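You operate a simulated robot arm through the tools that you are given. There is no shell and no other tool. Be economical: measure what you need, move in short steps, check, and stop when the job is done.

You run a simulated two-armed robot. Do the job below in one go: nothing can be reset, and whatever is moved stays where it is left.

## Task
Stack the carburettor labelled "347" from the top of the big pale cover on top of the carburettor labelled "340". Put the numbered regulator labelled "359" from the top of the big pale cover in the grey bin on the rail and the numbered regulator marked "357" on top of the purple ignition coil. Pick up the green foot from the top of the big pale cover with one hand, pass it to the other hand and put it on the top of the alternator bench. Take the pale block from the top of the big pale cover and put it on the top of the near cart. Open the drawer of the alternator bench. Do these in any order. Set down upright: pale block.

It is judged by the outcome, as a careful person would: the job done as asked, and still so three seconds after it is handed in. It fails if anything else is knocked over, pushed out of place, dropped, spilled or broken. A push-on lid holds only when it is set on centred and level and pressed home; a screw cap is set on level and turned clockwise until tight.

## Robot
Two 7-joint arms with fingered hands on one trunk, on a base that drives. Base frame: it is fixed to the floor where the robot stands at the start and does not move with it; the origin is under the middle of the robot, x ahead of it, y to its left, z up; the surface under the hand at the start is at about z = 800. Units: mm, degrees, N and s.
The left shoulder is at the start at [243, 125, 1045], the right one opposite. Places, roughly: carburettor [750, 0, 750]; drawer of the alternator bench [-1000, -3500, 700]; green foot (5x5x13 cm) [600, 400, 900]; grey bin on the rail (19x16 cm) [-640, -1800, 500]; numbered regulator [750, 250, 750]; pale block (6x8x10 cm) [800, 300, 800]; purple ignition coil (8x4x4 cm) [700, 200, 800]; top of the alternator bench [-1600, -3700, 800]; top of the near cart [4500, -2800, 800]. Payload 3.7 kg a hand.
The TCP of each hand is the grasp point between the finger pads, 25 mm short of the fingertips. In the tool frame z runs along the fingers and y along their closing line. Largest opening 88 mm; the body of the gripper starts 29 mm behind the TCP. The gripper is a hand of 5 fingers: y runs from the thumb to the fingers, the wrist lies at [-13, -97, -162] in the tool frame, and closing takes about 1.5 s.
Orientation is that of the tool frame in the base frame, as a unit quaternion [w, x, y, z]. With the fingers straight down and the wrist toward the robot, the tool's x, y and z point along [0, 1, 0], [1, 0, 0] and [0, 0, -1] of the base frame.

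## Interface
- The arms move only by the tool jog_arm. It takes "left_rows", "right_rows" or both (then of equal length, played together; a hand with none holds still); each is a list of rows, each a list of 6 numbers: the shift along the tool's x, y, z in m, then the turn, a rotation vector about the tool's x, y, z in degrees. In form: [[x, y, z, rx, ry, rz], ...]. A call has 1 to 12 rows; each row shifts and turns the commanded pose from where the row before left it, along the tool's axes as they then stand. "left_hand" and "right_hand" are, for a hand that has rows, the closure, from 0 (fully open) to 1 (shut), set as the call begins (left out, the last holds). Each row takes 0.2 s and may step no farther than 50 mm and 8.6 degrees from the row before; otherwise, or with a gripper value out of range, the whole call is refused. A pose out of reach is approached as far as the arm can. The call stops where the force on the tool passes 40 N (or 10 N more than at its start, if that is more) or the arm is blocked; 0.2 s more then pass. Each finger travels about 45 mm/s and halts on what it meets, pressing with about 32 N; the grip force reading is that of the motor and also rises with nothing between the fingers. The clock runs only during rows and for 0.2 s after the last one: add rows that do not move to give the fingers time. The reply holds the time, the measured pose of the TCP, the force on the tool along the base axes, the opening and the grip force, in the units named above and with some noise, with the torque about the TCP (base axes, N m) and any sound that the robot's microphone picked up, and new pictures: "pictures" is both (left out), scene, wrist or none (wrist: the cameras of the hands that moved).
- Cameras (640 x 400 px; columns grow to the right, rows downward): "scene" is now at [383.1, 6.3, 1168.2]; the picture's right is [0.07, -1.00, 0.00], its down [-0.56, -0.04, -0.83] and it looks along [0.83, 0.06, -0.56] (base axes); focal length 214 px, centre (320, 200). "left" rides on the left gripper at [-59, -79, -105] in its tool frame; the picture's right is [-0.73, -0.32, 0.61], its down [0.62, -0.68, 0.38] and it looks along [0.29, 0.66, 0.70] (tool axes); focal length 234 px, centre (320, 200). "right" rides on the right gripper at [59, -79, -105] in its tool frame; the picture's right is [-0.73, 0.32, -0.61], its down [-0.62, -0.68, 0.38] and it looks along [-0.29, 0.66, 0.70] (tool axes); focal length 234 px, centre (320, 200). There is no depth. A picture from a camera that has moved, and an enlarged one, comes with that camera's place and axes in the base frame and with its lens. The place of the scene camera against the robot may be out by one fixed shift of up to 18 mm in any direction.
- move_column(by): slides the trunk up (or, below 0, down) by that many mm; the arms and the scene camera ride with it, the base frame stays. It gives what a move gives, with no picture.
- roll_base(legs): drives the robot by 1 to 6 legs, each [ahead, left, turn to the left] in mm, mm and degrees, along the robot's own axes; the way and the turn of a leg run together, so that a leg with both is an arc; at most 1500 mm and 180 degrees a leg. The arms and the cameras ride along, it lands a little off, and it stops where it bumps. It gives what a move gives, and a new picture of the scene camera.
- set_grasp(shape, hand): the hand has 5 fingers and takes this shape, open, in about a second: jaw (thumb against the fingers, like two jaws); tri (thumb and two fingers); tip (a fingertip pinch); poke (one finger out to press); point (the index stretched); flat (the hand flat); cup (the hand cupped); fist (a fist). The gripper value then closes the fingers along that shape, each until it touches; the sizes above hold for jaw. It gives what a move gives, with no picture.
- head_to(pan, tilt): turns the head with the scene camera to pan (to the left, within 80 degrees either way) and tilt (down, from -29 to 69), counted from straight ahead of the robot. It gives what a move gives, and a new picture of the scene camera.
- enlarge(camera, box): a new picture of the part [left, top, right, bottom] of that camera's present view, enlarged. The clock stands still meanwhile.
- finish_job(): hands the job in; it is judged then, once.

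Go step by step. Nothing tells you exact positions but the pictures and the camera data: compare them with the known pose of the tool, close in by small moves and look again before you grip or let go. The budget is 186 turns and 260 pictures, counting those below and the enlarged ones. Unless the task says otherwise, let go and move clear before handing in, and close with one line.

The tools are called after "Call:" as name(argument=value, ...) on one line, values as JSON. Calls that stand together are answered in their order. jog_arm: Moves the arms, as the interface text tells. Its arguments: {"type":"object","properties":{"left_rows":{"type":"array","items":{"type":"array","items":{"type":"number"}}},"left_hand":{"type":"number"},"right_rows":{"type":"array","items":{"type":"array","items":{"type":"number"}}},"right_hand":{"type":"number"},"pictures":{"type":"string","enum":["both","scene","wrist","none"]}},"required":[]} The other tools are called the same way: move_column (by) slides the trunk up or down; set_grasp (shape, hand) gives the hand a shape; roll_base (legs) drives the base; head_to (pan, tilt) turns the head that bears the scene camera; enlarge (camera, box) takes an enlarged picture of a part of a camera's view; finish_job () hands the job in.

At the start:

```text
time: 0.0
left_eef_pos: [488.9, 324.7, 1060.3]
left_tcp_rot: [0.0, 0.707, 0.707, 0.0]
left_force: [0.5, -0.4, -0.1]
left_moment: [0.0, -0.01, -0.01]
left_gripper_width: 87.5
left_gripper_force: 0.0
left_shape: jaw
right_eef_pos: [483.3, -120.3, 1143.3]
right_tcp_rot: [0.0, 0.706, 0.708, 0.0]
right_force: [-0.2, -0.1, 0.4]
right_moment: [0.02, -0.01, 0.0]
right_gripper_width: 87.9
right_gripper_force: 0.2
right_shape: jaw
trunk travel left (down, up): [-75.0, 340.0]
robot x, y, heading: [-1.2, -0.9, 0.1]
head pan, tilt: [4.1, 33.9]
```

scene: 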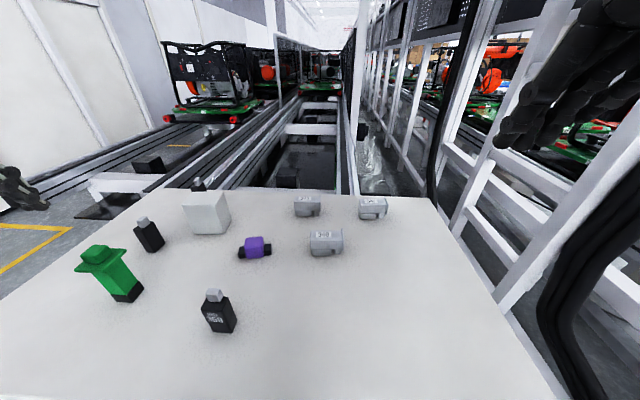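
right: 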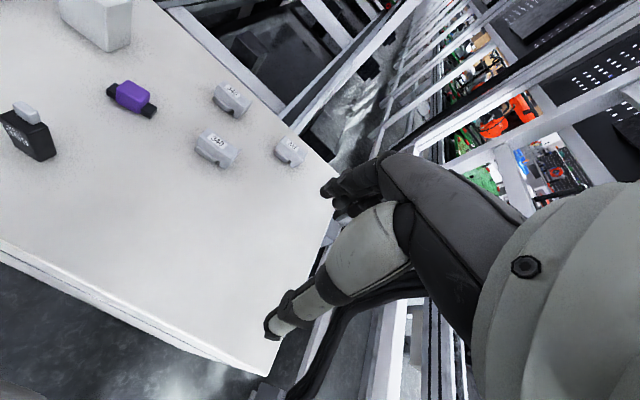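
left: 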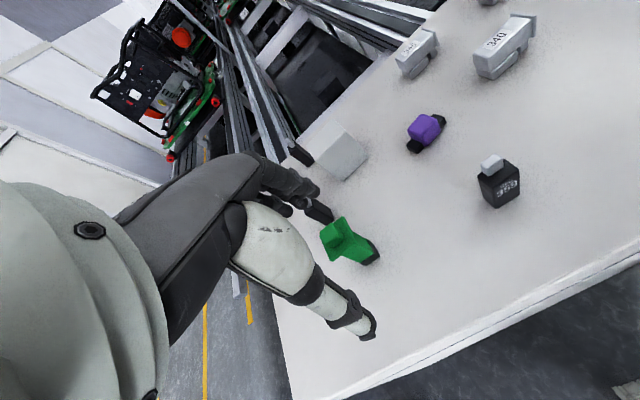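

I see three carburettors, several regulators, the purple coil, the pale block and the green foot on the pale cover. I enlarge to read the labels first.

Call:
enlarge(camera="scene", box=[280, 180, 400, 260])

Call:
enlarge(camera="scene", box=[70, 170, 280, 340])

Call:
enlarge(camera="right", box=[180, 70, 330, 180])

```text
5.00 times, centred on (340, 220) of scene
camera zoom: at [383.1, 6.3, 1168.2], right [0.07, -1.0, 0.0], down [-0.56, -0.04, -0.83], along [0.83, 0.06, -0.56], focal length 1072 px, centre (220, 100)
```

zoom: 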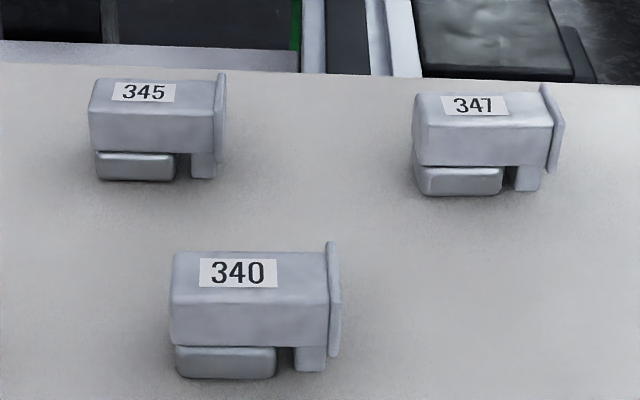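

```text
2.35 times, centred on (175, 255) of scene
camera zoom: at [383.1, 6.3, 1168.2], right [0.07, -1.0, 0.0], down [-0.56, -0.04, -0.83], along [0.83, 0.06, -0.56], focal length 505 px, centre (661, 71)
```

zoom: 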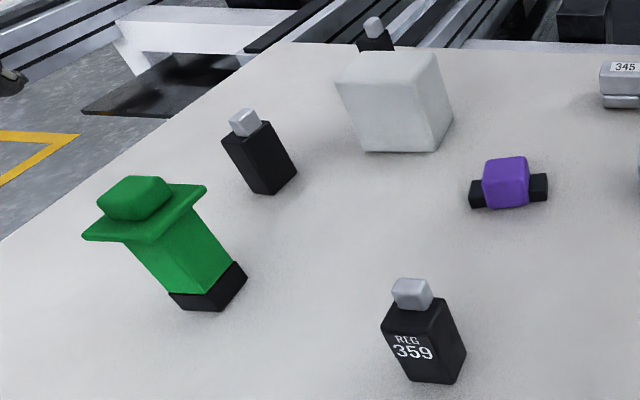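

```text
3.64 times, centred on (255, 125) of right
camera zoom: at [404.5, -61.5, 1248.8], right [0.32, -0.73, 0.61], down [-0.68, -0.62, -0.38], along [0.66, -0.29, -0.7], focal length 852 px, centre (556, 473)
```

zoom: 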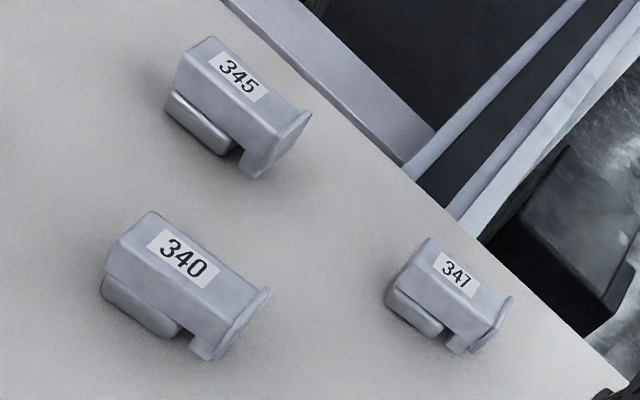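

Estimates: 340 at about (720,23), 347 at (858,-95), coil (703,172), surface z≈797. I move the right hand above 347 and the left hand forward to look for regulator 357.

Call:
jog_arm(right_rows=[[0.0028, 0.0408, 0.0181, 0, 0, 0], [0.0028, 0.0408, 0.0181, 0, 0, 0], [0.0028, 0.0408, 0.0181, 0, 0, 0], [0.0028, 0.0408, 0.0181, 0, 0, 0], [0.0028, 0.0408, 0.0181, 0, 0, 0], [0.0028, 0.0408, 0.0181, 0, 0, 0], [0.0028, 0.0408, 0.0181, 0, 0, 0], [0.0028, 0.0408, 0.0181, 0, 0, 0], [0.0028, 0.0408, 0.0181, 0, 0, 0]], left_rows=[[-0.0028, 0.0235, 0, 0, 0, 0], [-0.0028, 0.0235, 0, 0, 0, 0], [-0.0028, 0.0235, 0, 0, 0, 0], [-0.0028, 0.0235, 0, 0, 0, 0], [-0.0028, 0.0235, 0, 0, 0, 0], [-0.0028, 0.0235, 0, 0, 0, 0], [-0.0028, 0.0235, 0, 0, 0, 0], [-0.0028, 0.0235, 0, 0, 0, 0], [-0.0028, 0.0235, 0, 0, 0, 0]], pictures="both")

```text
time: 2.0
left_eef_pos: [701.3, 300.5, 1058.2]
left_tcp_rot: [-0.001, 0.707, 0.707, -0.001]
left_force: [0.5, -0.1, -0.2]
left_moment: [0.02, -0.01, -0.01]
left_gripper_width: 87.8
left_gripper_force: 0.1
left_shape: jaw
right_eef_pos: [850.2, -94.4, 977.6]
right_tcp_rot: [-0.001, 0.707, 0.707, -0.003]
right_force: [-0.8, -0.4, 0.3]
right_moment: [-0.02, 0.01, -0.04]
right_gripper_width: 87.7
right_gripper_force: 0.1
right_shape: jaw
trunk travel left (down, up): [-75.0, 340.0]
robot x, y, heading: [1.6, 0.4, -0.0]
head pan, tilt: [4.1, 33.9]
camera scene: at [384.4, 6.4, 1167.6], right [0.07, -1.0, 0.0], down [-0.56, -0.04, -0.83], along [0.83, 0.06, -0.56], focal length 214 px, centre (320, 200)
camera right: at [772.3, -36.5, 1083.2], right [0.32, -0.73, 0.61], down [-0.68, -0.62, -0.38], along [0.65, -0.29, -0.7], focal length 234 px, centre (320, 200)
camera left: at [624.5, 241.4, 1162.7], right [-0.32, -0.73, -0.61], down [-0.68, 0.62, -0.38], along [0.66, 0.29, -0.7], focal length 234 px, centre (320, 200)
```

scene: 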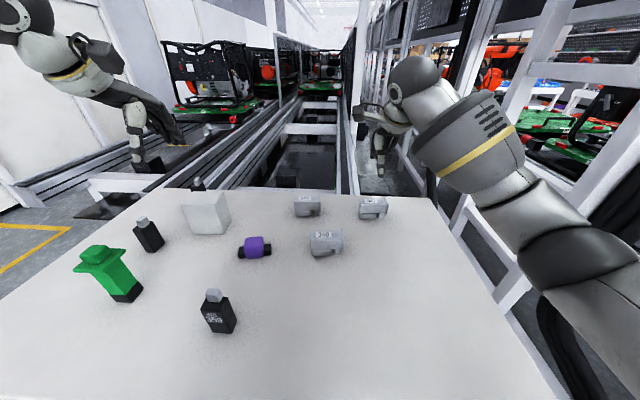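
right: 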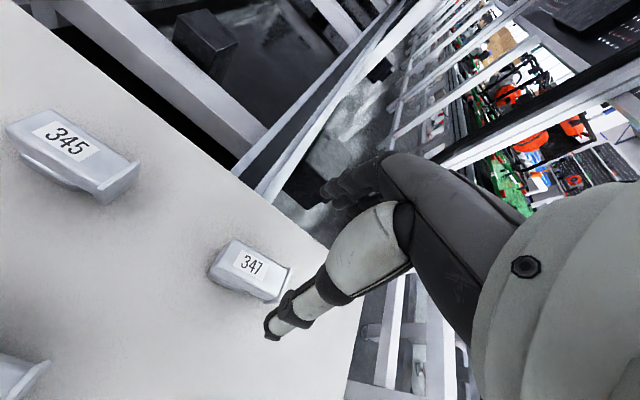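
left: 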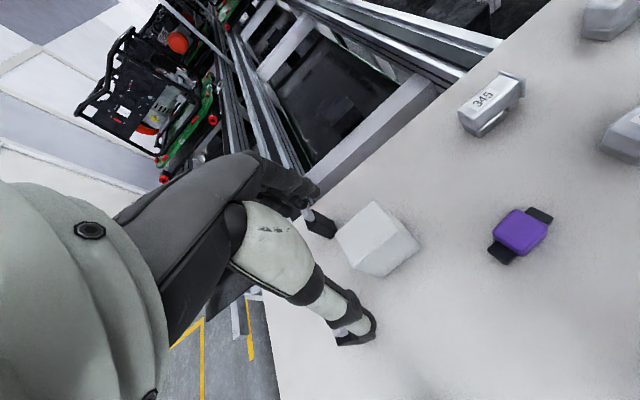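

Call:
enlarge(camera="right", box=[190, 220, 310, 320])

Call:
enlarge(camera="left", box=[270, 180, 430, 280])

```text
4.00 times, centred on (250, 270) of right
camera zoom: at [772.3, -36.5, 1083.2], right [0.32, -0.73, 0.61], down [-0.68, -0.62, -0.38], along [0.65, -0.29, -0.7], focal length 937 px, centre (600, -80)
```

zoom: 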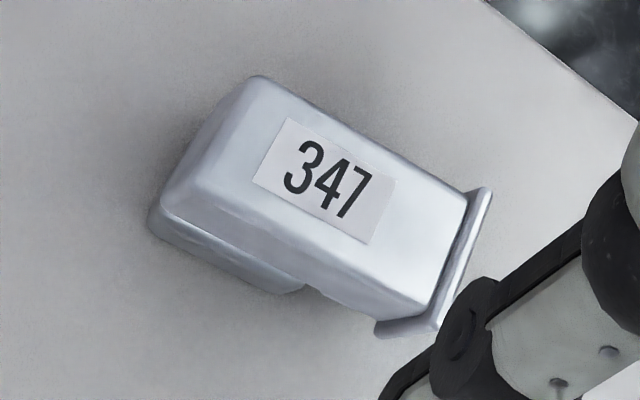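

```text
4.00 times, centred on (350, 230) of left
camera zoom: at [624.5, 241.4, 1162.7], right [-0.32, -0.73, -0.61], down [-0.68, 0.62, -0.38], along [0.66, 0.29, -0.7], focal length 937 px, centre (200, 80)
```

zoom: 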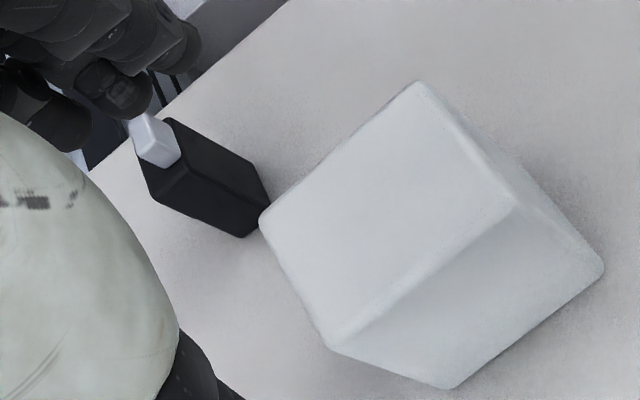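

347's top face centres at about (857,-99), yawed ~6°. I align and lower the right hand around it, checking before gripping.

Call:
jog_arm(right_rows=[[-0.005, 0.0073, 0.02, 0, 0, 0], [0, 0, 0.03, 0, 0, -6], [0, 0, 0.045, 0, 0, 0], [0, 0, 0.035, 0, 0, 0], [0, 0, 0.009, 0, 0, 0]], pictures="wrist")

Call:
head_to(pan=-5, tilt=35)

```text
time: 3.2
left_eef_pos: [701.3, 299.7, 1058.2]
left_tcp_rot: [0.0, 0.707, 0.707, 0.0]
left_force: [0.6, 0.0, -0.2]
left_moment: [-0.04, 0.0, -0.03]
left_gripper_width: 87.5
left_gripper_force: 0.1
left_shape: jaw
right_eef_pos: [855.6, -100.0, 839.5]
right_tcp_rot: [0.0, 0.67, 0.743, -0.001]
right_force: [-0.9, -0.1, 1.2]
right_moment: [0.01, -0.04, 0.05]
right_gripper_width: 87.6
right_gripper_force: 0.0
right_shape: jaw
trunk travel left (down, up): [-75.0, 340.0]
robot x, y, heading: [2.2, 1.6, -0.2]
head pan, tilt: [4.1, 33.9]
camera right: at [770.4, -49.4, 944.9], right [0.4, -0.69, 0.61], down [-0.61, -0.69, -0.38], along [0.68, -0.22, -0.7], focal length 234 px, centre (320, 200)
```

right: 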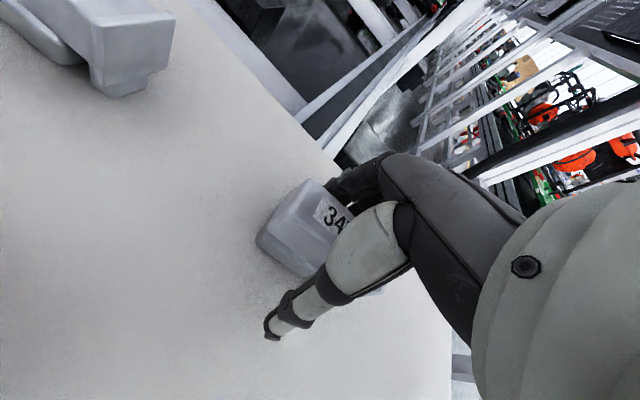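

```text
time: 3.9
left_eef_pos: [701.3, 301.8, 1060.1]
left_tcp_rot: [0.0, 0.708, 0.707, 0.0]
left_force: [-0.1, 0.4, 1.5]
left_moment: [0.01, 0.03, -0.01]
left_gripper_width: 87.5
left_gripper_force: 0.0
left_shape: jaw
right_eef_pos: [854.9, -99.0, 838.6]
right_tcp_rot: [0.0, 0.669, 0.743, -0.001]
right_force: [0.6, 0.3, 0.0]
right_moment: [0.01, 0.01, -0.05]
right_gripper_width: 87.4
right_gripper_force: 0.1
right_shape: jaw
trunk travel left (down, up): [-75.0, 340.0]
robot x, y, heading: [-1.6, -1.4, -0.1]
head pan, tilt: [-5.0, 35.0]
camera scene: at [382.4, -7.7, 1166.5], right [-0.09, -1.0, 0.0], down [-0.57, 0.05, -0.82], along [0.82, -0.07, -0.57], focal length 214 px, centre (320, 200)
```

scene: 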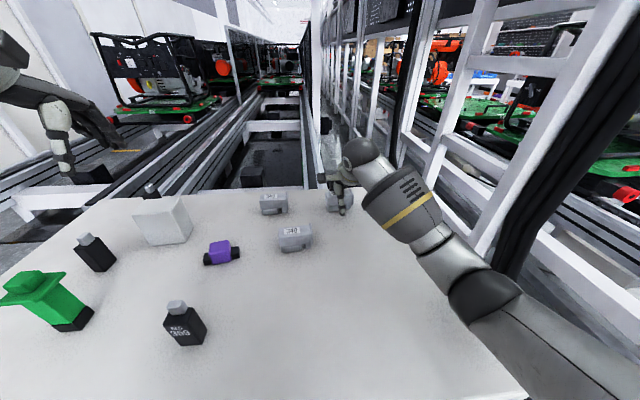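

347 is between thumb and fingers. I close the grip.

Call:
jog_arm(right_rows=[[0, 0, 0, 0, 0, 0], [0, 0, 0, 0, 0, 0], [0, 0, 0, 0, 0, 0], [0, 0, 0, 0, 0, 0], [0, 0, 0, 0, 0, 0], [0, 0, 0, 0, 0, 0], [0, 0, 0, 0, 0, 0]], right_hand=1, pictures="wrist")

Call:
enlarge(camera="scene", box=[250, 180, 370, 260])

```text
time: 5.5
left_eef_pos: [701.2, 301.1, 1059.7]
left_tcp_rot: [0.001, 0.708, 0.707, 0.001]
left_force: [-0.5, 0.5, 0.2]
left_moment: [0.03, 0.0, -0.01]
left_gripper_width: 87.8
left_gripper_force: 0.0
left_shape: jaw
right_eef_pos: [854.6, -99.7, 842.1]
right_tcp_rot: [0.001, 0.669, 0.743, 0.001]
right_force: [0.8, -2.2, 9.0]
right_moment: [0.06, 0.16, 0.07]
right_gripper_width: 30.7
right_gripper_force: 32.3
right_shape: jaw
trunk travel left (down, up): [-75.0, 340.0]
robot x, y, heading: [4.0, 1.5, -0.2]
head pan, tilt: [-5.0, 35.0]
camera right: at [769.9, -49.6, 947.1], right [0.4, -0.69, 0.61], down [-0.61, -0.69, -0.39], along [0.69, -0.22, -0.69], focal length 234 px, centre (320, 200)
```

right: 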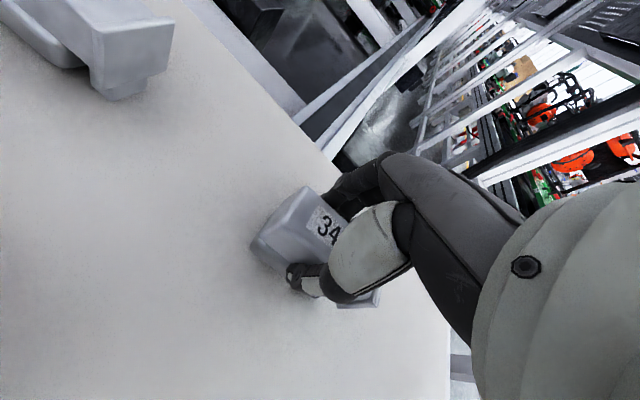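

```text
5.00 times, centred on (310, 220) of scene
camera zoom: at [381.4, -7.9, 1167.0], right [-0.09, -1.0, 0.0], down [-0.57, 0.05, -0.82], along [0.82, -0.07, -0.57], focal length 1072 px, centre (370, 100)
```

zoom: 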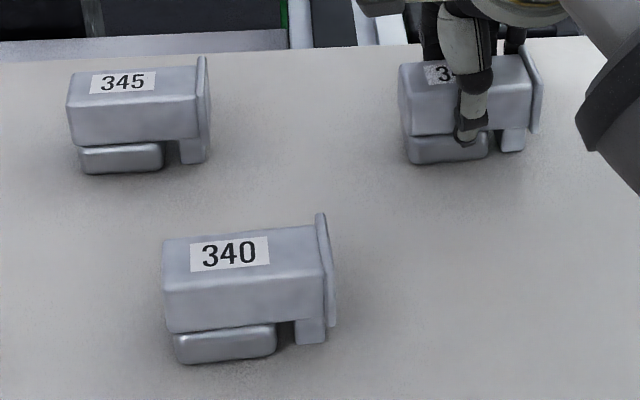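

Gripped at 31 mm. Lift and move toward 340 with an offset to view it.

Call:
jog_arm(right_rows=[[0, 0, -0.037, 0, 0, 0], [0, 0, -0.037, 0, 0, 0], [0, 0, -0.037, 0, 0, 0], [0.0239, -0.0361, 0, 0, 0, 0], [0.0239, -0.0361, 0, 0, 0, 0], [0.0239, -0.0361, 0, 0, 0, 0]], pictures="wrist")

Call:
enlarge(camera="right", box=[160, 140, 360, 340])

```text
time: 6.9
left_eef_pos: [701.9, 300.1, 1060.6]
left_tcp_rot: [0.0, 0.707, 0.707, 0.001]
left_force: [0.5, 0.1, -0.1]
left_moment: [0.01, -0.01, 0.0]
left_gripper_width: 87.6
left_gripper_force: 0.0
left_shape: jaw
right_eef_pos: [744.0, -41.3, 951.6]
right_tcp_rot: [-0.001, 0.67, 0.742, -0.001]
right_force: [-0.2, -0.1, -2.1]
right_moment: [-0.01, -0.02, -0.02]
right_gripper_width: 28.4
right_gripper_force: 32.1
right_shape: jaw
trunk travel left (down, up): [-75.0, 340.0]
robot x, y, heading: [-0.1, -0.2, 0.1]
head pan, tilt: [-5.0, 35.0]
camera right: at [658.8, 8.3, 1056.9], right [0.4, -0.69, 0.61], down [-0.61, -0.69, -0.38], along [0.68, -0.22, -0.7], focal length 234 px, centre (320, 200)
```

right: 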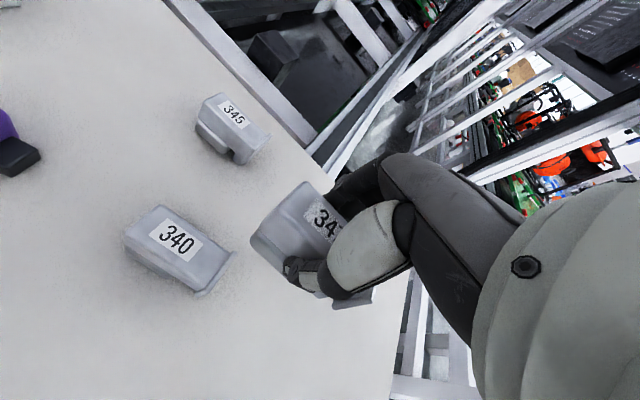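

```text
2.00 times, centred on (260, 240) of right
camera zoom: at [658.8, 8.3, 1056.9], right [0.4, -0.69, 0.61], down [-0.61, -0.69, -0.38], along [0.68, -0.22, -0.7], focal length 468 px, centre (440, 120)
```

zoom: 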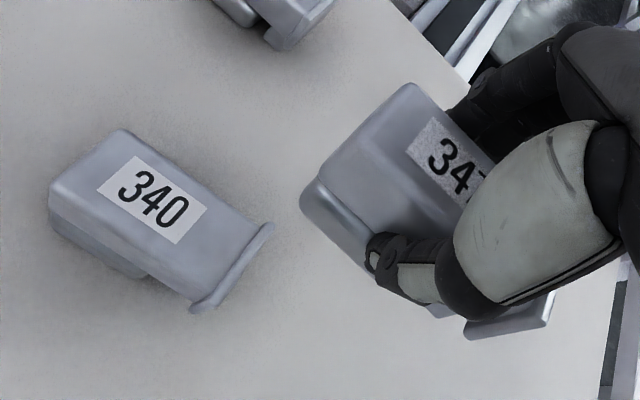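

340's top centres near (717,18), yaw ~4°. I move 347 above it, shifted ~6 mm away from the flange, and look at the scene.

Call:
jog_arm(right_rows=[[0.0339, -0.0098, 0.0, 0, 0, 0], [0.0339, -0.0098, 0.01, 0, 0, 2], [0, 0, 0.025, 0, 0, 0], [0, 0, 0.003, 0, 0, 0]], pictures="wrist")

Call:
enlarge(camera="scene", box=[240, 170, 360, 260])

```text
time: 7.9
left_eef_pos: [701.2, 301.0, 1059.8]
left_tcp_rot: [0.0, 0.708, 0.707, 0.0]
left_force: [0.3, 0.1, -0.5]
left_moment: [0.01, -0.05, 0.02]
left_gripper_width: 87.6
left_gripper_force: 0.1
left_shape: jaw
right_eef_pos: [717.2, 25.8, 915.4]
right_tcp_rot: [0.001, 0.682, 0.731, 0.0]
right_force: [0.0, 0.2, -2.6]
right_moment: [-0.01, -0.02, 0.01]
right_gripper_width: 28.6
right_gripper_force: 32.4
right_shape: jaw
trunk travel left (down, up): [-75.0, 340.0]
robot x, y, heading: [1.8, -2.4, -0.1]
head pan, tilt: [-5.0, 35.0]
camera right: at [633.8, 78.0, 1020.7], right [0.37, -0.7, 0.61], down [-0.64, -0.67, -0.38], along [0.68, -0.24, -0.7], focal length 234 px, centre (320, 200)
```

right: 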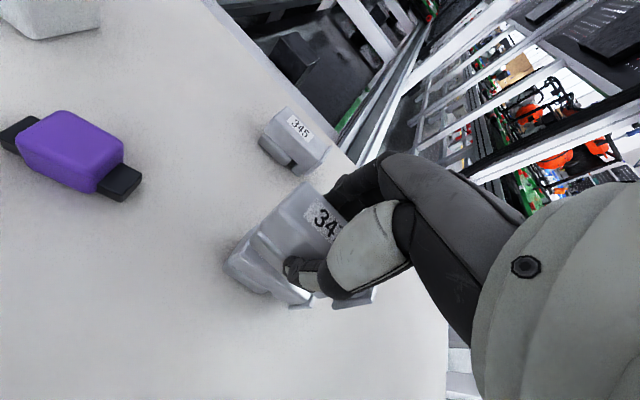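

```text
4.44 times, centred on (300, 215) of scene
camera zoom: at [382.4, -7.7, 1166.5], right [-0.09, -1.0, 0.0], down [-0.57, 0.05, -0.82], along [0.82, -0.07, -0.57], focal length 953 px, centre (409, 133)
```

zoom: 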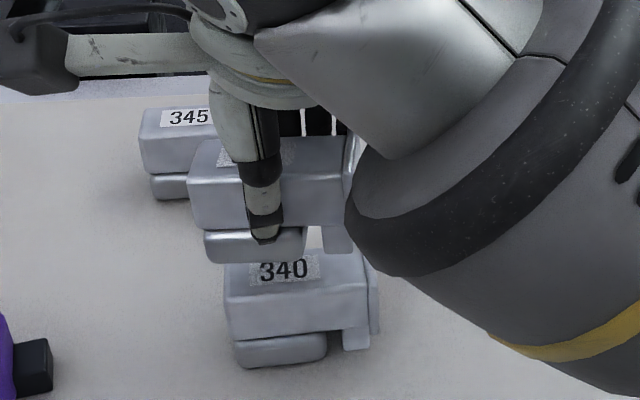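

Alignment as planned (347 sits ~6 mm to the left of 340, clear of the flange). Lower gently to contact.

Call:
jog_arm(right_rows=[[0, 0, 0.01, 0, 0, 0], [0, 0, 0.004, 0, 0, 0], [0, 0, 0.003, 0, 0, 0]], pictures="none")

Call:
enlarge(camera="scene", box=[240, 170, 360, 260])

```text
time: 8.7
left_eef_pos: [700.1, 300.2, 1065.2]
left_tcp_rot: [0.003, 0.707, 0.707, 0.002]
left_force: [-0.1, 0.0, -0.2]
left_moment: [0.0, 0.0, -0.01]
left_gripper_width: 87.9
left_gripper_force: 0.0
left_shape: jaw
right_eef_pos: [719.1, 24.2, 906.1]
right_tcp_rot: [0.006, 0.683, 0.731, 0.004]
right_force: [-1.1, -0.1, -2.0]
right_moment: [0.02, 0.0, -0.02]
right_gripper_width: 28.5
right_gripper_force: 32.2
right_shape: jaw
trunk travel left (down, up): [-75.0, 340.0]
robot x, y, heading: [-1.3, -0.6, 0.1]
head pan, tilt: [-5.0, 35.0]
```

```text
4.44 times, centred on (300, 215) of scene
camera zoom: at [380.1, -8.4, 1168.9], right [-0.09, -1.0, 0.0], down [-0.57, 0.05, -0.82], along [0.82, -0.07, -0.57], focal length 953 px, centre (409, 133)
```

zoom: 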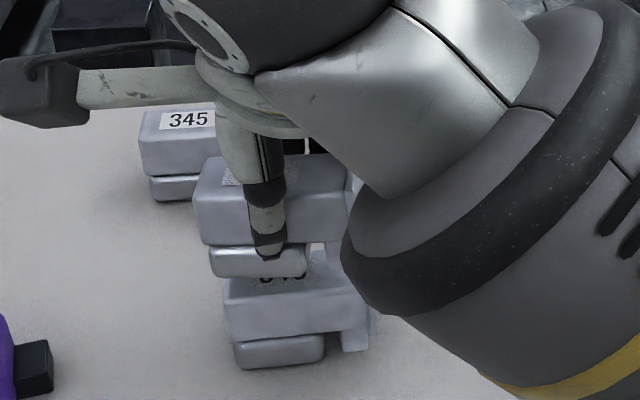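

Call:
jog_arm(right_rows=[[0, 0, 0.002, 0, 0, 0], [0, 0, 0.002, 0, 0, 0], [0, 0, 0.002, 0, 0, 0], [0, 0, 0, 0, 0, 0]], pictures="none")

Call:
enlarge(camera="scene", box=[240, 170, 360, 260])

```text
time: 9.9
left_eef_pos: [693.8, 300.5, 1061.8]
left_tcp_rot: [0.001, 0.708, 0.706, 0.0]
left_force: [-0.4, -0.1, 0.3]
left_moment: [0.0, -0.01, 0.03]
left_gripper_width: 87.4
left_gripper_force: 0.2
left_shape: jaw
right_eef_pos: [720.6, 17.0, 916.1]
right_tcp_rot: [0.022, 0.688, 0.726, 0.014]
right_force: [-0.7, 0.2, -2.2]
right_moment: [0.01, -0.02, 0.01]
right_gripper_width: 28.6
right_gripper_force: 32.3
right_shape: jaw
trunk travel left (down, up): [-75.0, 340.0]
robot x, y, heading: [-0.6, 1.4, -0.4]
head pan, tilt: [-5.0, 35.0]
stopped in row 4 (right hand): the arm was blocked; the commanded pose is now the measured one
```

```text
4.44 times, centred on (300, 215) of scene
camera zoom: at [374.0, -7.7, 1168.6], right [-0.09, -1.0, 0.0], down [-0.56, 0.05, -0.82], along [0.82, -0.07, -0.57], focal length 953 px, centre (409, 133)
```

zoom: 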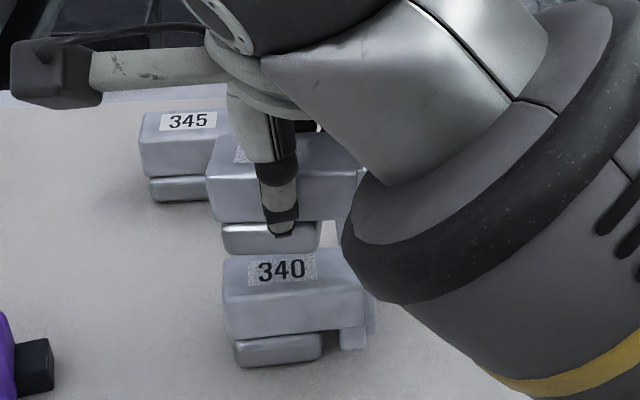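

The arm was blocked elsewhere (no force at the tool) – probably the elbow. I raise the hand slightly and look at the elbow.

Call:
jog_arm(right_rows=[[0, 0, -0.03, 0, 0, 0], [0, 0, -0.03, 0, 0, 0]], pictures="none")

Call:
head_to(pan=-35, tilt=50)

```text
time: 10.5
left_eef_pos: [698.9, 300.1, 1061.1]
left_tcp_rot: [0.0, 0.707, 0.707, 0.002]
left_force: [0.7, -0.6, -0.4]
left_moment: [0.01, 0.01, 0.01]
left_gripper_width: 87.8
left_gripper_force: 0.0
left_shape: jaw
right_eef_pos: [719.5, 22.3, 967.8]
right_tcp_rot: [0.014, 0.685, 0.729, 0.01]
right_force: [-0.2, 0.3, -0.7]
right_moment: [0.0, -0.04, 0.0]
right_gripper_width: 28.6
right_gripper_force: 32.2
right_shape: jaw
trunk travel left (down, up): [-75.0, 340.0]
robot x, y, heading: [0.2, -0.3, -0.2]
head pan, tilt: [-5.0, 35.0]
```

```text
time: 11.5
left_eef_pos: [702.4, 299.7, 1059.7]
left_tcp_rot: [-0.001, 0.708, 0.707, 0.0]
left_force: [0.0, 0.1, -0.3]
left_moment: [0.0, 0.01, 0.0]
left_gripper_width: 87.5
left_gripper_force: 0.0
left_shape: jaw
right_eef_pos: [722.0, 21.6, 967.5]
right_tcp_rot: [0.015, 0.686, 0.727, 0.01]
right_force: [-0.2, 0.3, -1.6]
right_moment: [-0.01, 0.0, 0.01]
right_gripper_width: 28.2
right_gripper_force: 32.2
right_shape: jaw
trunk travel left (down, up): [-75.0, 340.0]
robot x, y, heading: [0.8, 1.4, -0.4]
head pan, tilt: [-35.0, 50.0]
camera scene: at [372.8, -31.3, 1155.4], right [-0.37, -0.93, 0.0], down [-0.63, 0.25, -0.74], along [0.69, -0.27, -0.67], focal length 214 px, centre (320, 200)
```

scene: 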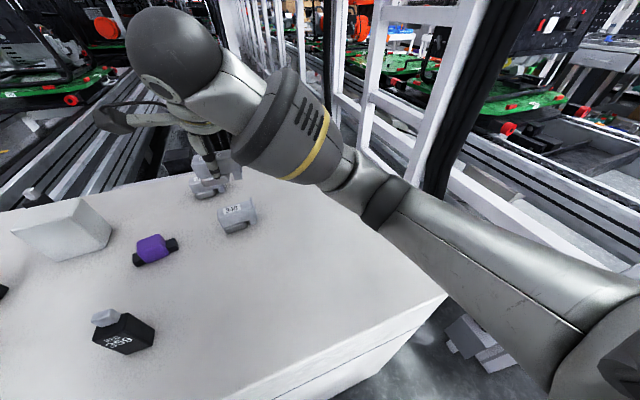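

The forearm is too low over the cover's corner. I raise the trunk to lift the elbow.

Call:
move_column(by=170)

Call:
jog_arm(right_rows=[[0, 0, 0.04, 2.0, 0.5, -0.6], [0, 0, 0.04, 0, 0, 0], [0, 0, 0.04, 0, 0, 0], [0, 0, 0.04, 0, 0, 0]], pictures="scene")

```text
time: 13.4
left_eef_pos: [703.2, 299.5, 1229.2]
left_tcp_rot: [-0.002, 0.708, 0.706, -0.001]
left_force: [0.0, -0.2, -0.1]
left_moment: [0.01, 0.03, 0.01]
left_gripper_width: 87.8
left_gripper_force: 0.0
left_shape: jaw
right_eef_pos: [721.9, 20.0, 1135.1]
right_tcp_rot: [0.014, 0.685, 0.728, 0.009]
right_force: [0.7, -0.3, -2.4]
right_moment: [0.01, 0.02, 0.03]
right_gripper_width: 28.1
right_gripper_force: 31.9
right_shape: jaw
trunk travel left (down, up): [-245.0, 170.0]
robot x, y, heading: [3.0, -1.4, -0.2]
head pan, tilt: [-35.0, 50.0]
```

```text
time: 14.4
left_eef_pos: [702.7, 299.8, 1229.6]
left_tcp_rot: [0.0, 0.708, 0.706, -0.001]
left_force: [0.5, -0.5, 0.0]
left_moment: [-0.01, -0.02, -0.01]
left_gripper_width: 87.4
left_gripper_force: 0.1
left_shape: jaw
right_eef_pos: [724.5, 17.1, 975.8]
right_tcp_rot: [0.0, 0.682, 0.731, -0.001]
right_force: [0.2, 0.3, -1.8]
right_moment: [-0.02, 0.03, -0.04]
right_gripper_width: 28.1
right_gripper_force: 31.7
right_shape: jaw
trunk travel left (down, up): [-245.0, 170.0]
robot x, y, heading: [0.6, -2.2, -0.3]
head pan, tilt: [-35.0, 50.0]
camera scene: at [182.5, -44.9, 1337.5], right [-0.57, -0.82, 0.0], down [-0.63, 0.44, -0.64], along [0.53, -0.37, -0.77], focal length 214 px, centre (320, 200)
```

scene: 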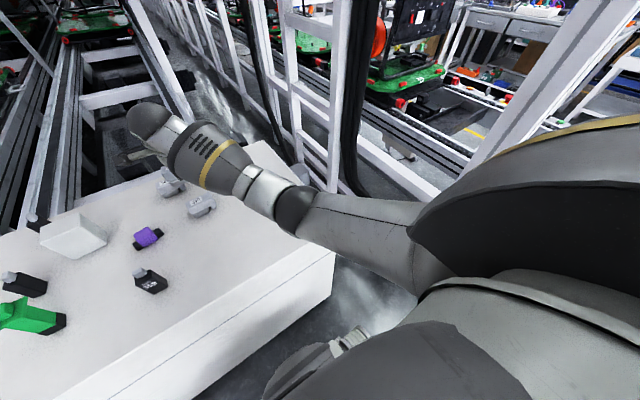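

Call:
jog_arm(right_rows=[[0.007, -0.0065, 0.02, 0, 0, 0], [0, 0, 0.035, 0, 0, 0]], pictures="wrist")

Call:
head_to(pan=12, tilt=42)

Call:
enlarge(camera="scene", box=[300, 150, 420, 240])

```text
time: 15.0
left_eef_pos: [702.9, 299.4, 1229.0]
left_tcp_rot: [-0.001, 0.708, 0.706, 0.0]
left_force: [-0.4, 0.3, 0.4]
left_moment: [0.01, 0.02, 0.0]
left_gripper_width: 87.8
left_gripper_force: 0.0
left_shape: jaw
right_eef_pos: [717.4, 25.2, 922.1]
right_tcp_rot: [0.0, 0.683, 0.731, 0.001]
right_force: [-0.3, 0.9, -1.5]
right_moment: [0.02, 0.03, -0.01]
right_gripper_width: 28.6
right_gripper_force: 32.1
right_shape: jaw
trunk travel left (down, up): [-245.0, 170.0]
robot x, y, heading: [-1.8, -2.8, -0.3]
head pan, tilt: [-35.0, 50.0]
camera right: at [634.2, 77.7, 1027.4], right [0.37, -0.7, 0.61], down [-0.64, -0.67, -0.38], along [0.68, -0.24, -0.7], focal length 234 px, centre (320, 200)
```

right: 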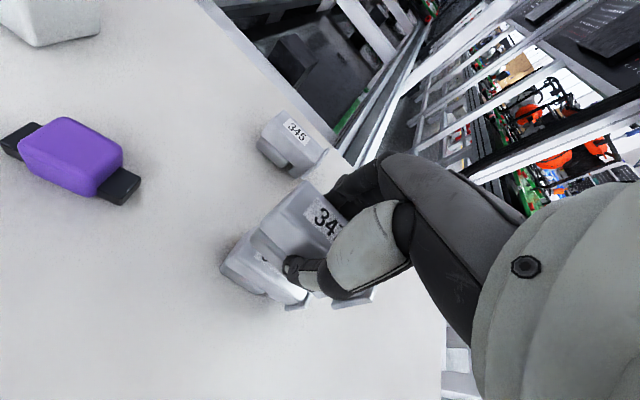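

```text
time: 16.1
left_eef_pos: [699.7, 299.6, 1230.4]
left_tcp_rot: [0.0, 0.708, 0.706, 0.0]
left_force: [0.2, -1.1, -0.2]
left_moment: [0.04, -0.02, 0.01]
left_gripper_width: 87.6
left_gripper_force: 0.0
left_shape: jaw
right_eef_pos: [717.4, 25.1, 922.5]
right_tcp_rot: [-0.001, 0.682, 0.731, -0.001]
right_force: [0.0, 0.2, -2.9]
right_moment: [0.01, 0.02, -0.04]
right_gripper_width: 28.1
right_gripper_force: 31.9
right_shape: jaw
trunk travel left (down, up): [-245.0, 170.0]
robot x, y, heading: [0.0, 0.9, -0.1]
head pan, tilt: [12.0, 42.0]
camera scene: at [200.7, 16.6, 1348.9], right [0.21, -0.98, 0.0], down [-0.66, -0.14, -0.74], along [0.73, 0.15, -0.67], focal length 214 px, centre (320, 200)
```

scene: 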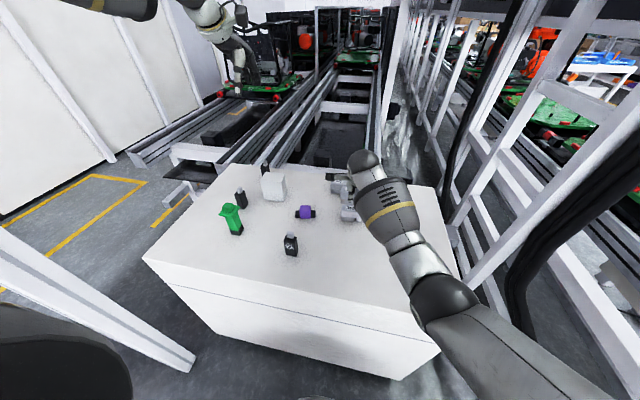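

```text
4.44 times, centred on (360, 195) of scene
camera zoom: at [200.7, 16.6, 1348.9], right [0.21, -0.98, 0.0], down [-0.66, -0.14, -0.74], along [0.73, 0.15, -0.67], focal length 953 px, centre (142, 222)
```

zoom: 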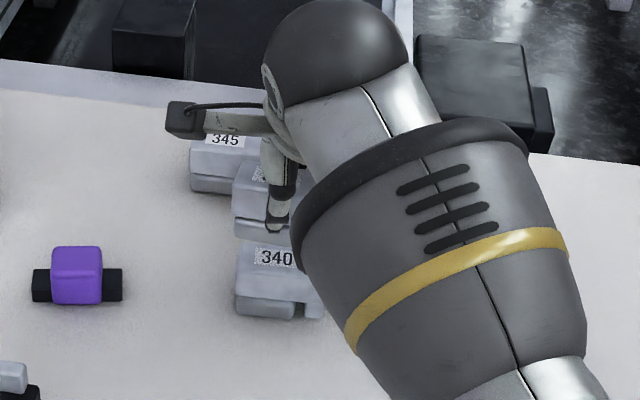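

Call:
jog_arm(right_rows=[[0, -0.0005, 0.016, 0, 0, 0], [0, 0, 0.003, 0, 0, 0], [0, 0, 0.002, 0, 0, 0], [0, 0, 0.002, 0, 0, 0], [0, 0, 0.002, 0, 0, 0]], pictures="wrist")

Call:
enlarge(camera="scene", box=[320, 160, 390, 220])

```text
time: 17.3
left_eef_pos: [702.4, 300.1, 1229.3]
left_tcp_rot: [-0.001, 0.708, 0.706, 0.0]
left_force: [-0.4, -0.5, -0.3]
left_moment: [0.02, -0.01, 0.0]
left_gripper_width: 87.6
left_gripper_force: 0.1
left_shape: jaw
right_eef_pos: [715.5, 25.3, 896.8]
right_tcp_rot: [0.0, 0.682, 0.732, 0.0]
right_force: [0.8, -0.5, -2.4]
right_moment: [0.03, 0.0, 0.0]
right_gripper_width: 28.1
right_gripper_force: 32.1
right_shape: jaw
trunk travel left (down, up): [-245.0, 170.0]
robot x, y, heading: [3.7, 1.5, -0.0]
head pan, tilt: [12.0, 42.0]
camera right: at [633.1, 78.4, 1001.8], right [0.37, -0.7, 0.61], down [-0.64, -0.67, -0.38], along [0.67, -0.24, -0.7], focal length 234 px, centre (320, 200)
```

right: 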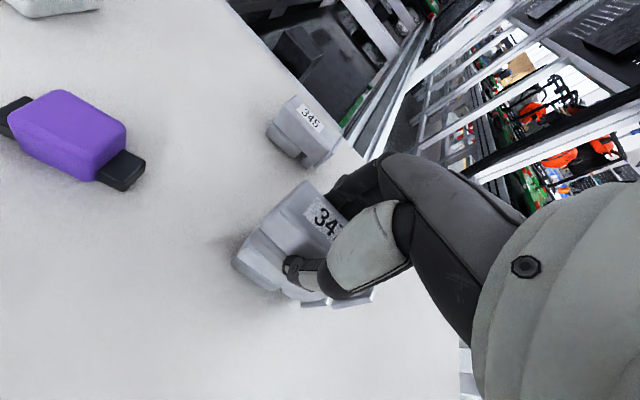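

```text
6.67 times, centred on (355, 190) of scene
camera zoom: at [200.7, 16.7, 1348.9], right [0.21, -0.98, 0.0], down [-0.65, -0.14, -0.74], along [0.73, 0.15, -0.67], focal length 1430 px, centre (87, 267)
```

zoom: 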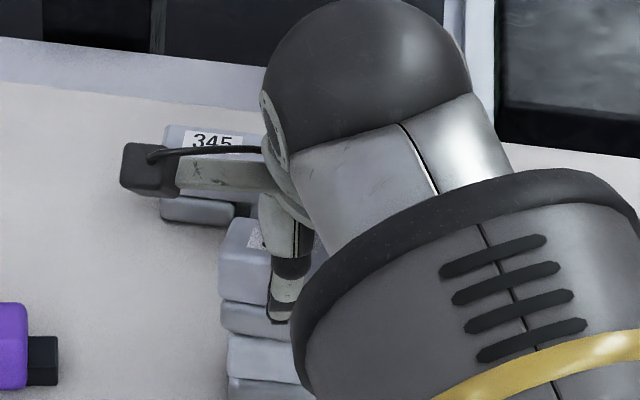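

Call:
jog_arm(right_rows=[[0, 0.001, 0.0015, 0, 0, 0], [0, 0, 0.0015, 0, 0, 0], [0, 0, 0, 0, 0, 0]], pictures="none")

Call:
enlarge(camera="right", box=[200, 150, 400, 330])

```text
time: 18.1
left_eef_pos: [702.7, 299.8, 1230.8]
left_tcp_rot: [0.0, 0.708, 0.707, 0.0]
left_force: [0.0, 0.0, 0.1]
left_moment: [-0.01, -0.04, 0.02]
left_gripper_width: 87.7
left_gripper_force: 0.1
left_shape: jaw
right_eef_pos: [717.3, 26.1, 893.3]
right_tcp_rot: [0.001, 0.682, 0.731, 0.001]
right_force: [0.9, -0.5, 2.5]
right_moment: [0.09, -0.08, -0.04]
right_gripper_width: 28.2
right_gripper_force: 32.3
right_shape: jaw
trunk travel left (down, up): [-245.0, 170.0]
robot x, y, heading: [0.2, -4.2, -0.1]
head pan, tilt: [12.0, 42.0]
```

```text
2.22 times, centred on (300, 240) of right
camera zoom: at [633.9, 79.0, 999.6], right [0.37, -0.7, 0.61], down [-0.64, -0.67, -0.38], along [0.68, -0.24, -0.7], focal length 520 px, centre (364, 111)
```

zoom: 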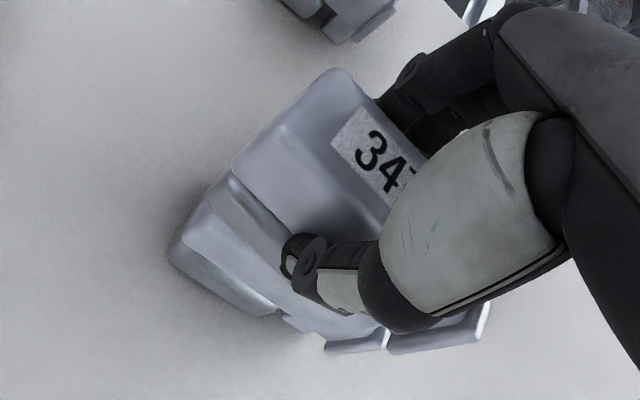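

Contact made. Press one more millimetre and release slowly open.

Call:
jog_arm(right_rows=[[0, 0, 0.001, 0, 0, 0], [0, 0, 0, 0, 0, 0]], pictures="none")

Call:
jog_arm(right_rows=[[0, 0, 0, 0, 0, 0], [0, 0, 0, 0, 0, 0], [0, 0, 0, 0, 0, 0], [0, 0, 0, 0, 0, 0], [0, 0, 0, 0, 0, 0], [0, 0, 0, 0, 0, 0], [0, 0, -0.02, 0, 0, 0], [0, 0, -0.04, 0, 0, 0], [0, 0, -0.05, 0, 0, 0], [-0.03, 0, -0.04, 0, 0, 0]], right_hand=0, pictures="wrist")

```text
time: 18.7
left_eef_pos: [700.4, 299.2, 1229.8]
left_tcp_rot: [0.0, 0.708, 0.706, 0.0]
left_force: [-0.2, 0.1, -0.6]
left_moment: [0.0, -0.02, -0.02]
left_gripper_width: 87.8
left_gripper_force: 0.1
left_shape: jaw
right_eef_pos: [716.8, 26.3, 893.0]
right_tcp_rot: [0.001, 0.682, 0.731, 0.001]
right_force: [-0.3, -2.3, 5.6]
right_moment: [0.13, -0.16, -0.02]
right_gripper_width: 28.5
right_gripper_force: 32.2
right_shape: jaw
trunk travel left (down, up): [-245.0, 170.0]
robot x, y, heading: [-0.8, -2.7, -0.2]
head pan, tilt: [12.0, 42.0]
```

```text
time: 20.9
left_eef_pos: [701.8, 297.8, 1230.2]
left_tcp_rot: [-0.001, 0.708, 0.706, 0.0]
left_force: [-0.1, -0.3, -0.2]
left_moment: [0.01, 0.01, 0.01]
left_gripper_width: 87.8
left_gripper_force: 0.0
left_shape: jaw
right_eef_pos: [718.2, -3.2, 1041.6]
right_tcp_rot: [-0.001, 0.682, 0.732, 0.0]
right_force: [0.0, -0.1, 0.1]
right_moment: [0.01, -0.02, 0.03]
right_gripper_width: 87.8
right_gripper_force: 0.1
right_shape: jaw
trunk travel left (down, up): [-245.0, 170.0]
robot x, y, heading: [-0.2, -2.5, -0.3]
head pan, tilt: [12.0, 42.0]
camera right: at [634.9, 50.3, 1147.7], right [0.37, -0.7, 0.61], down [-0.64, -0.67, -0.38], along [0.67, -0.24, -0.7], focal length 234 px, centre (320, 200)
```

right: 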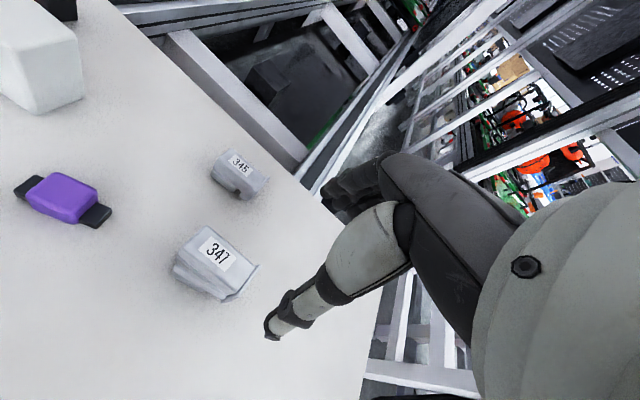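

347 is stacked on 340. Next, I need to see the hidden faces of the two unlabelled regulators, so I yaw the left hand to look back from the left side.

Call:
jog_arm(left_rows=[[0, 0, 0.02, 0, 0, 8.2], [0, 0, 0.02, 0, 0, 8.2], [0, 0, 0.02, 0, 0, 8.2], [0, 0, 0.02, 0, 0, 8.2], [0, 0, 0.02, 0, 0, 8.2], [0, 0, 0.02, 0, 0, 8.2], [0, 0, 0.02, 0, 0, 8.2], [0, 0, 0.02, 0, 0, 8.2], [0, 0, 0.02, 0, 0, 8.2], [0, 0, 0.02, 0, 0, 8.2], [0, 0, 0.02, 0, 0, 8.0]], right_rows=[[-0.01, -0.01, -0.01, 0, 0, 0], [-0.01, -0.01, -0.01, 0, 0, 0], [-0.01, -0.02, -0.01, 0, 0, 0], [-0.01, -0.02, -0.01, 0, 0, 0], [-0.01, -0.02, -0.01, 0, 0, 0], [-0.01, -0.02, -0.01, 0, 0, 0], [-0.01, -0.02, -0.01, 0, 0, 0], [-0.01, -0.02, -0.01, 0, 0, 0], [-0.01, -0.02, -0.01, 0, 0, 0], [-0.01, -0.02, -0.01, 0, 0, 0], [-0.01, -0.02, -0.01, 0, 0, 0]], pictures="none")

Call:
jog_arm(left_rows=[[-0.004, -0.045, 0, 0, 0, 0], [-0.004, -0.045, 0, 0, 0, 0], [-0.004, -0.045, 0, 0, 0, 0], [-0.004, -0.045, 0, 0, 0, 0], [-0.004, -0.042, 0, 0, 0, 0]], pictures="wrist")

```text
time: 23.3
left_eef_pos: [676.1, 281.0, 1033.5]
left_tcp_rot: [0.0, 1.0, -0.001, 0.001]
left_force: [0.3, 0.0, -0.3]
left_moment: [0.01, 0.04, -0.04]
left_gripper_width: 87.7
left_gripper_force: 0.0
left_shape: jaw
left hand out of reach, approached as far as the arm can: row 10, 11
right_eef_pos: [580.5, -125.6, 1098.1]
right_tcp_rot: [0.001, 0.682, 0.731, 0.0]
right_force: [-1.5, 0.1, -0.1]
right_moment: [-0.04, 0.0, 0.03]
right_gripper_width: 87.7
right_gripper_force: 0.1
right_shape: jaw
right hand out of reach, approached as far as the arm can: row 8, 9, 10, 11
trunk travel left (down, up): [-245.0, 170.0]
robot x, y, heading: [0.2, 0.0, -0.0]
head pan, tilt: [12.0, 42.0]
```

```text
time: 24.5
left_eef_pos: [598.1, 475.9, 1052.5]
left_tcp_rot: [-0.002, 1.0, 0.0, 0.001]
left_force: [-0.1, 0.2, 0.2]
left_moment: [-0.01, -0.03, -0.02]
left_gripper_width: 87.5
left_gripper_force: 0.1
left_shape: jaw
left hand out of reach, approached as far as the arm can: row 1, 2, 3, 4, 5
right_eef_pos: [581.9, -123.8, 1099.5]
right_tcp_rot: [0.001, 0.682, 0.731, 0.0]
right_force: [0.0, 0.5, 0.3]
right_moment: [0.0, -0.04, 0.01]
right_gripper_width: 87.7
right_gripper_force: 0.1
right_shape: jaw
trunk travel left (down, up): [-245.0, 170.0]
robot x, y, heading: [2.2, -3.4, -0.3]
head pan, tilt: [12.0, 42.0]
camera left: at [540.8, 552.8, 1156.3], right [-0.72, 0.32, -0.61], down [0.62, 0.68, -0.38], along [0.29, -0.66, -0.7], focal length 234 px, centre (320, 200)
```

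left: 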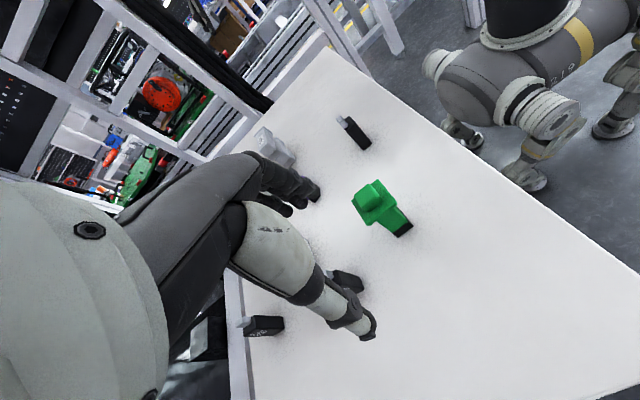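

Call:
enlarge(camera="left", box=[220, 250, 380, 350])

```text
4.00 times, centred on (300, 300) of left
camera zoom: at [540.8, 552.8, 1156.3], right [-0.72, 0.32, -0.61], down [0.62, 0.68, -0.38], along [0.29, -0.66, -0.7], focal length 937 px, centre (400, -200)
```

zoom: 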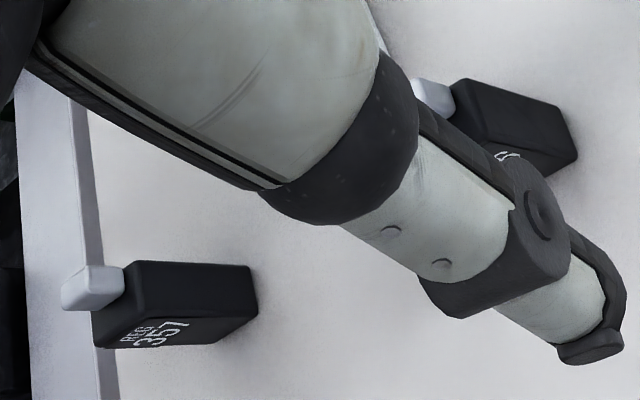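

Call:
enlarge(camera="left", box=[238, 310, 290, 342])

Call:
jog_arm(left_rows=[[-0.02, -0.02, -0.02, 0, 0, 0], [-0.02, -0.02, -0.02, 0, 0, 0]], pictures="wrist")

```text
12.31 times, centred on (264, 326) of left
camera zoom: at [540.8, 552.8, 1156.3], right [-0.72, 0.32, -0.61], down [0.62, 0.68, -0.38], along [0.29, -0.66, -0.7], focal length 2882 px, centre (1009, -1351)
```

zoom: 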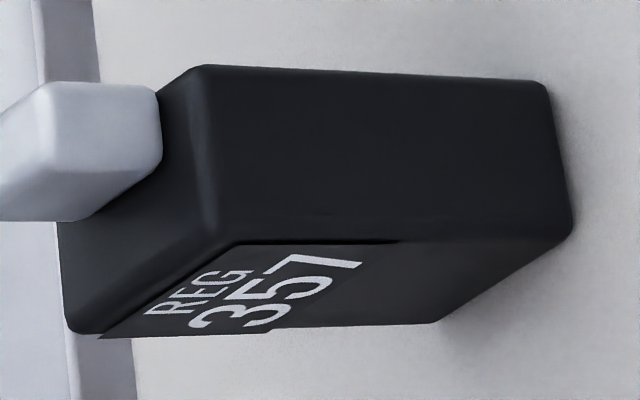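

```text
time: 25.1
left_eef_pos: [560.0, 515.9, 1092.3]
left_tcp_rot: [0.001, 1.0, -0.001, 0.0]
left_force: [0.3, 1.6, -0.5]
left_moment: [0.0, -0.03, -0.01]
left_gripper_width: 87.7
left_gripper_force: 0.1
left_shape: jaw
right_eef_pos: [581.1, -123.9, 1098.8]
right_tcp_rot: [0.001, 0.682, 0.732, 0.001]
right_force: [0.6, -0.9, 0.6]
right_moment: [0.0, 0.01, 0.01]
right_gripper_width: 87.7
right_gripper_force: 0.1
right_shape: jaw
trunk travel left (down, up): [-245.0, 170.0]
robot x, y, heading: [-0.4, -0.3, 0.0]
head pan, tilt: [12.0, 42.0]
camera left: at [502.1, 593.6, 1196.4], right [-0.73, 0.32, -0.61], down [0.62, 0.68, -0.38], along [0.29, -0.66, -0.7], focal length 234 px, centre (320, 200)
```

left: 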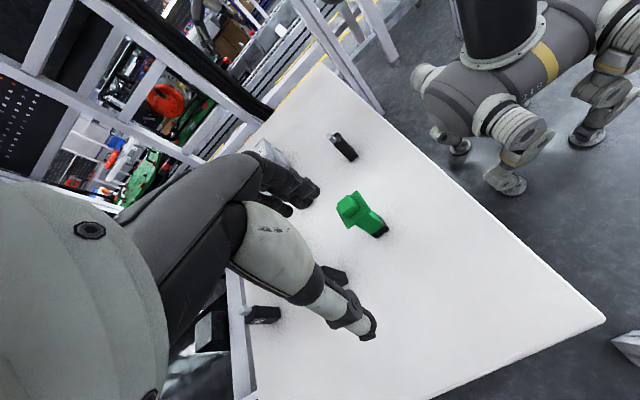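

Regulator 357 is the far one at about (878,396), behind the block. It's near the reach limit with the trunk raised, so I drive closer to the cover.

Call:
roll_base(legs=[[120, 60, 0]])

```text
time: 26.4
left_eef_pos: [682.7, 579.0, 1092.1]
left_tcp_rot: [0.001, 1.0, 0.0, 0.0]
left_force: [0.0, -0.2, 0.5]
left_moment: [-0.01, 0.03, 0.02]
left_gripper_width: 87.8
left_gripper_force: 0.1
left_shape: jaw
right_eef_pos: [703.6, -62.3, 1098.3]
right_tcp_rot: [0.001, 0.681, 0.732, 0.001]
right_force: [0.3, 0.3, -0.3]
right_moment: [-0.02, -0.01, 0.05]
right_gripper_width: 87.9
right_gripper_force: 0.0
right_shape: jaw
trunk travel left (down, up): [-245.0, 170.0]
robot x, y, heading: [121.4, 65.0, -0.0]
head pan, tilt: [12.0, 42.0]
camera scene: at [323.1, 79.2, 1348.8], right [0.21, -0.98, 0.0], down [-0.66, -0.14, -0.74], along [0.73, 0.15, -0.67], focal length 214 px, centre (320, 200)
```

scene: 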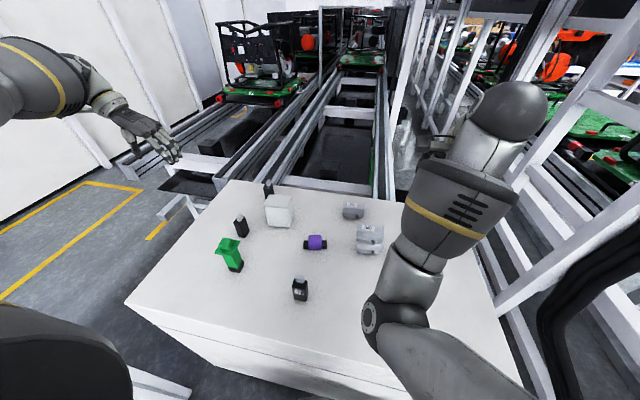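

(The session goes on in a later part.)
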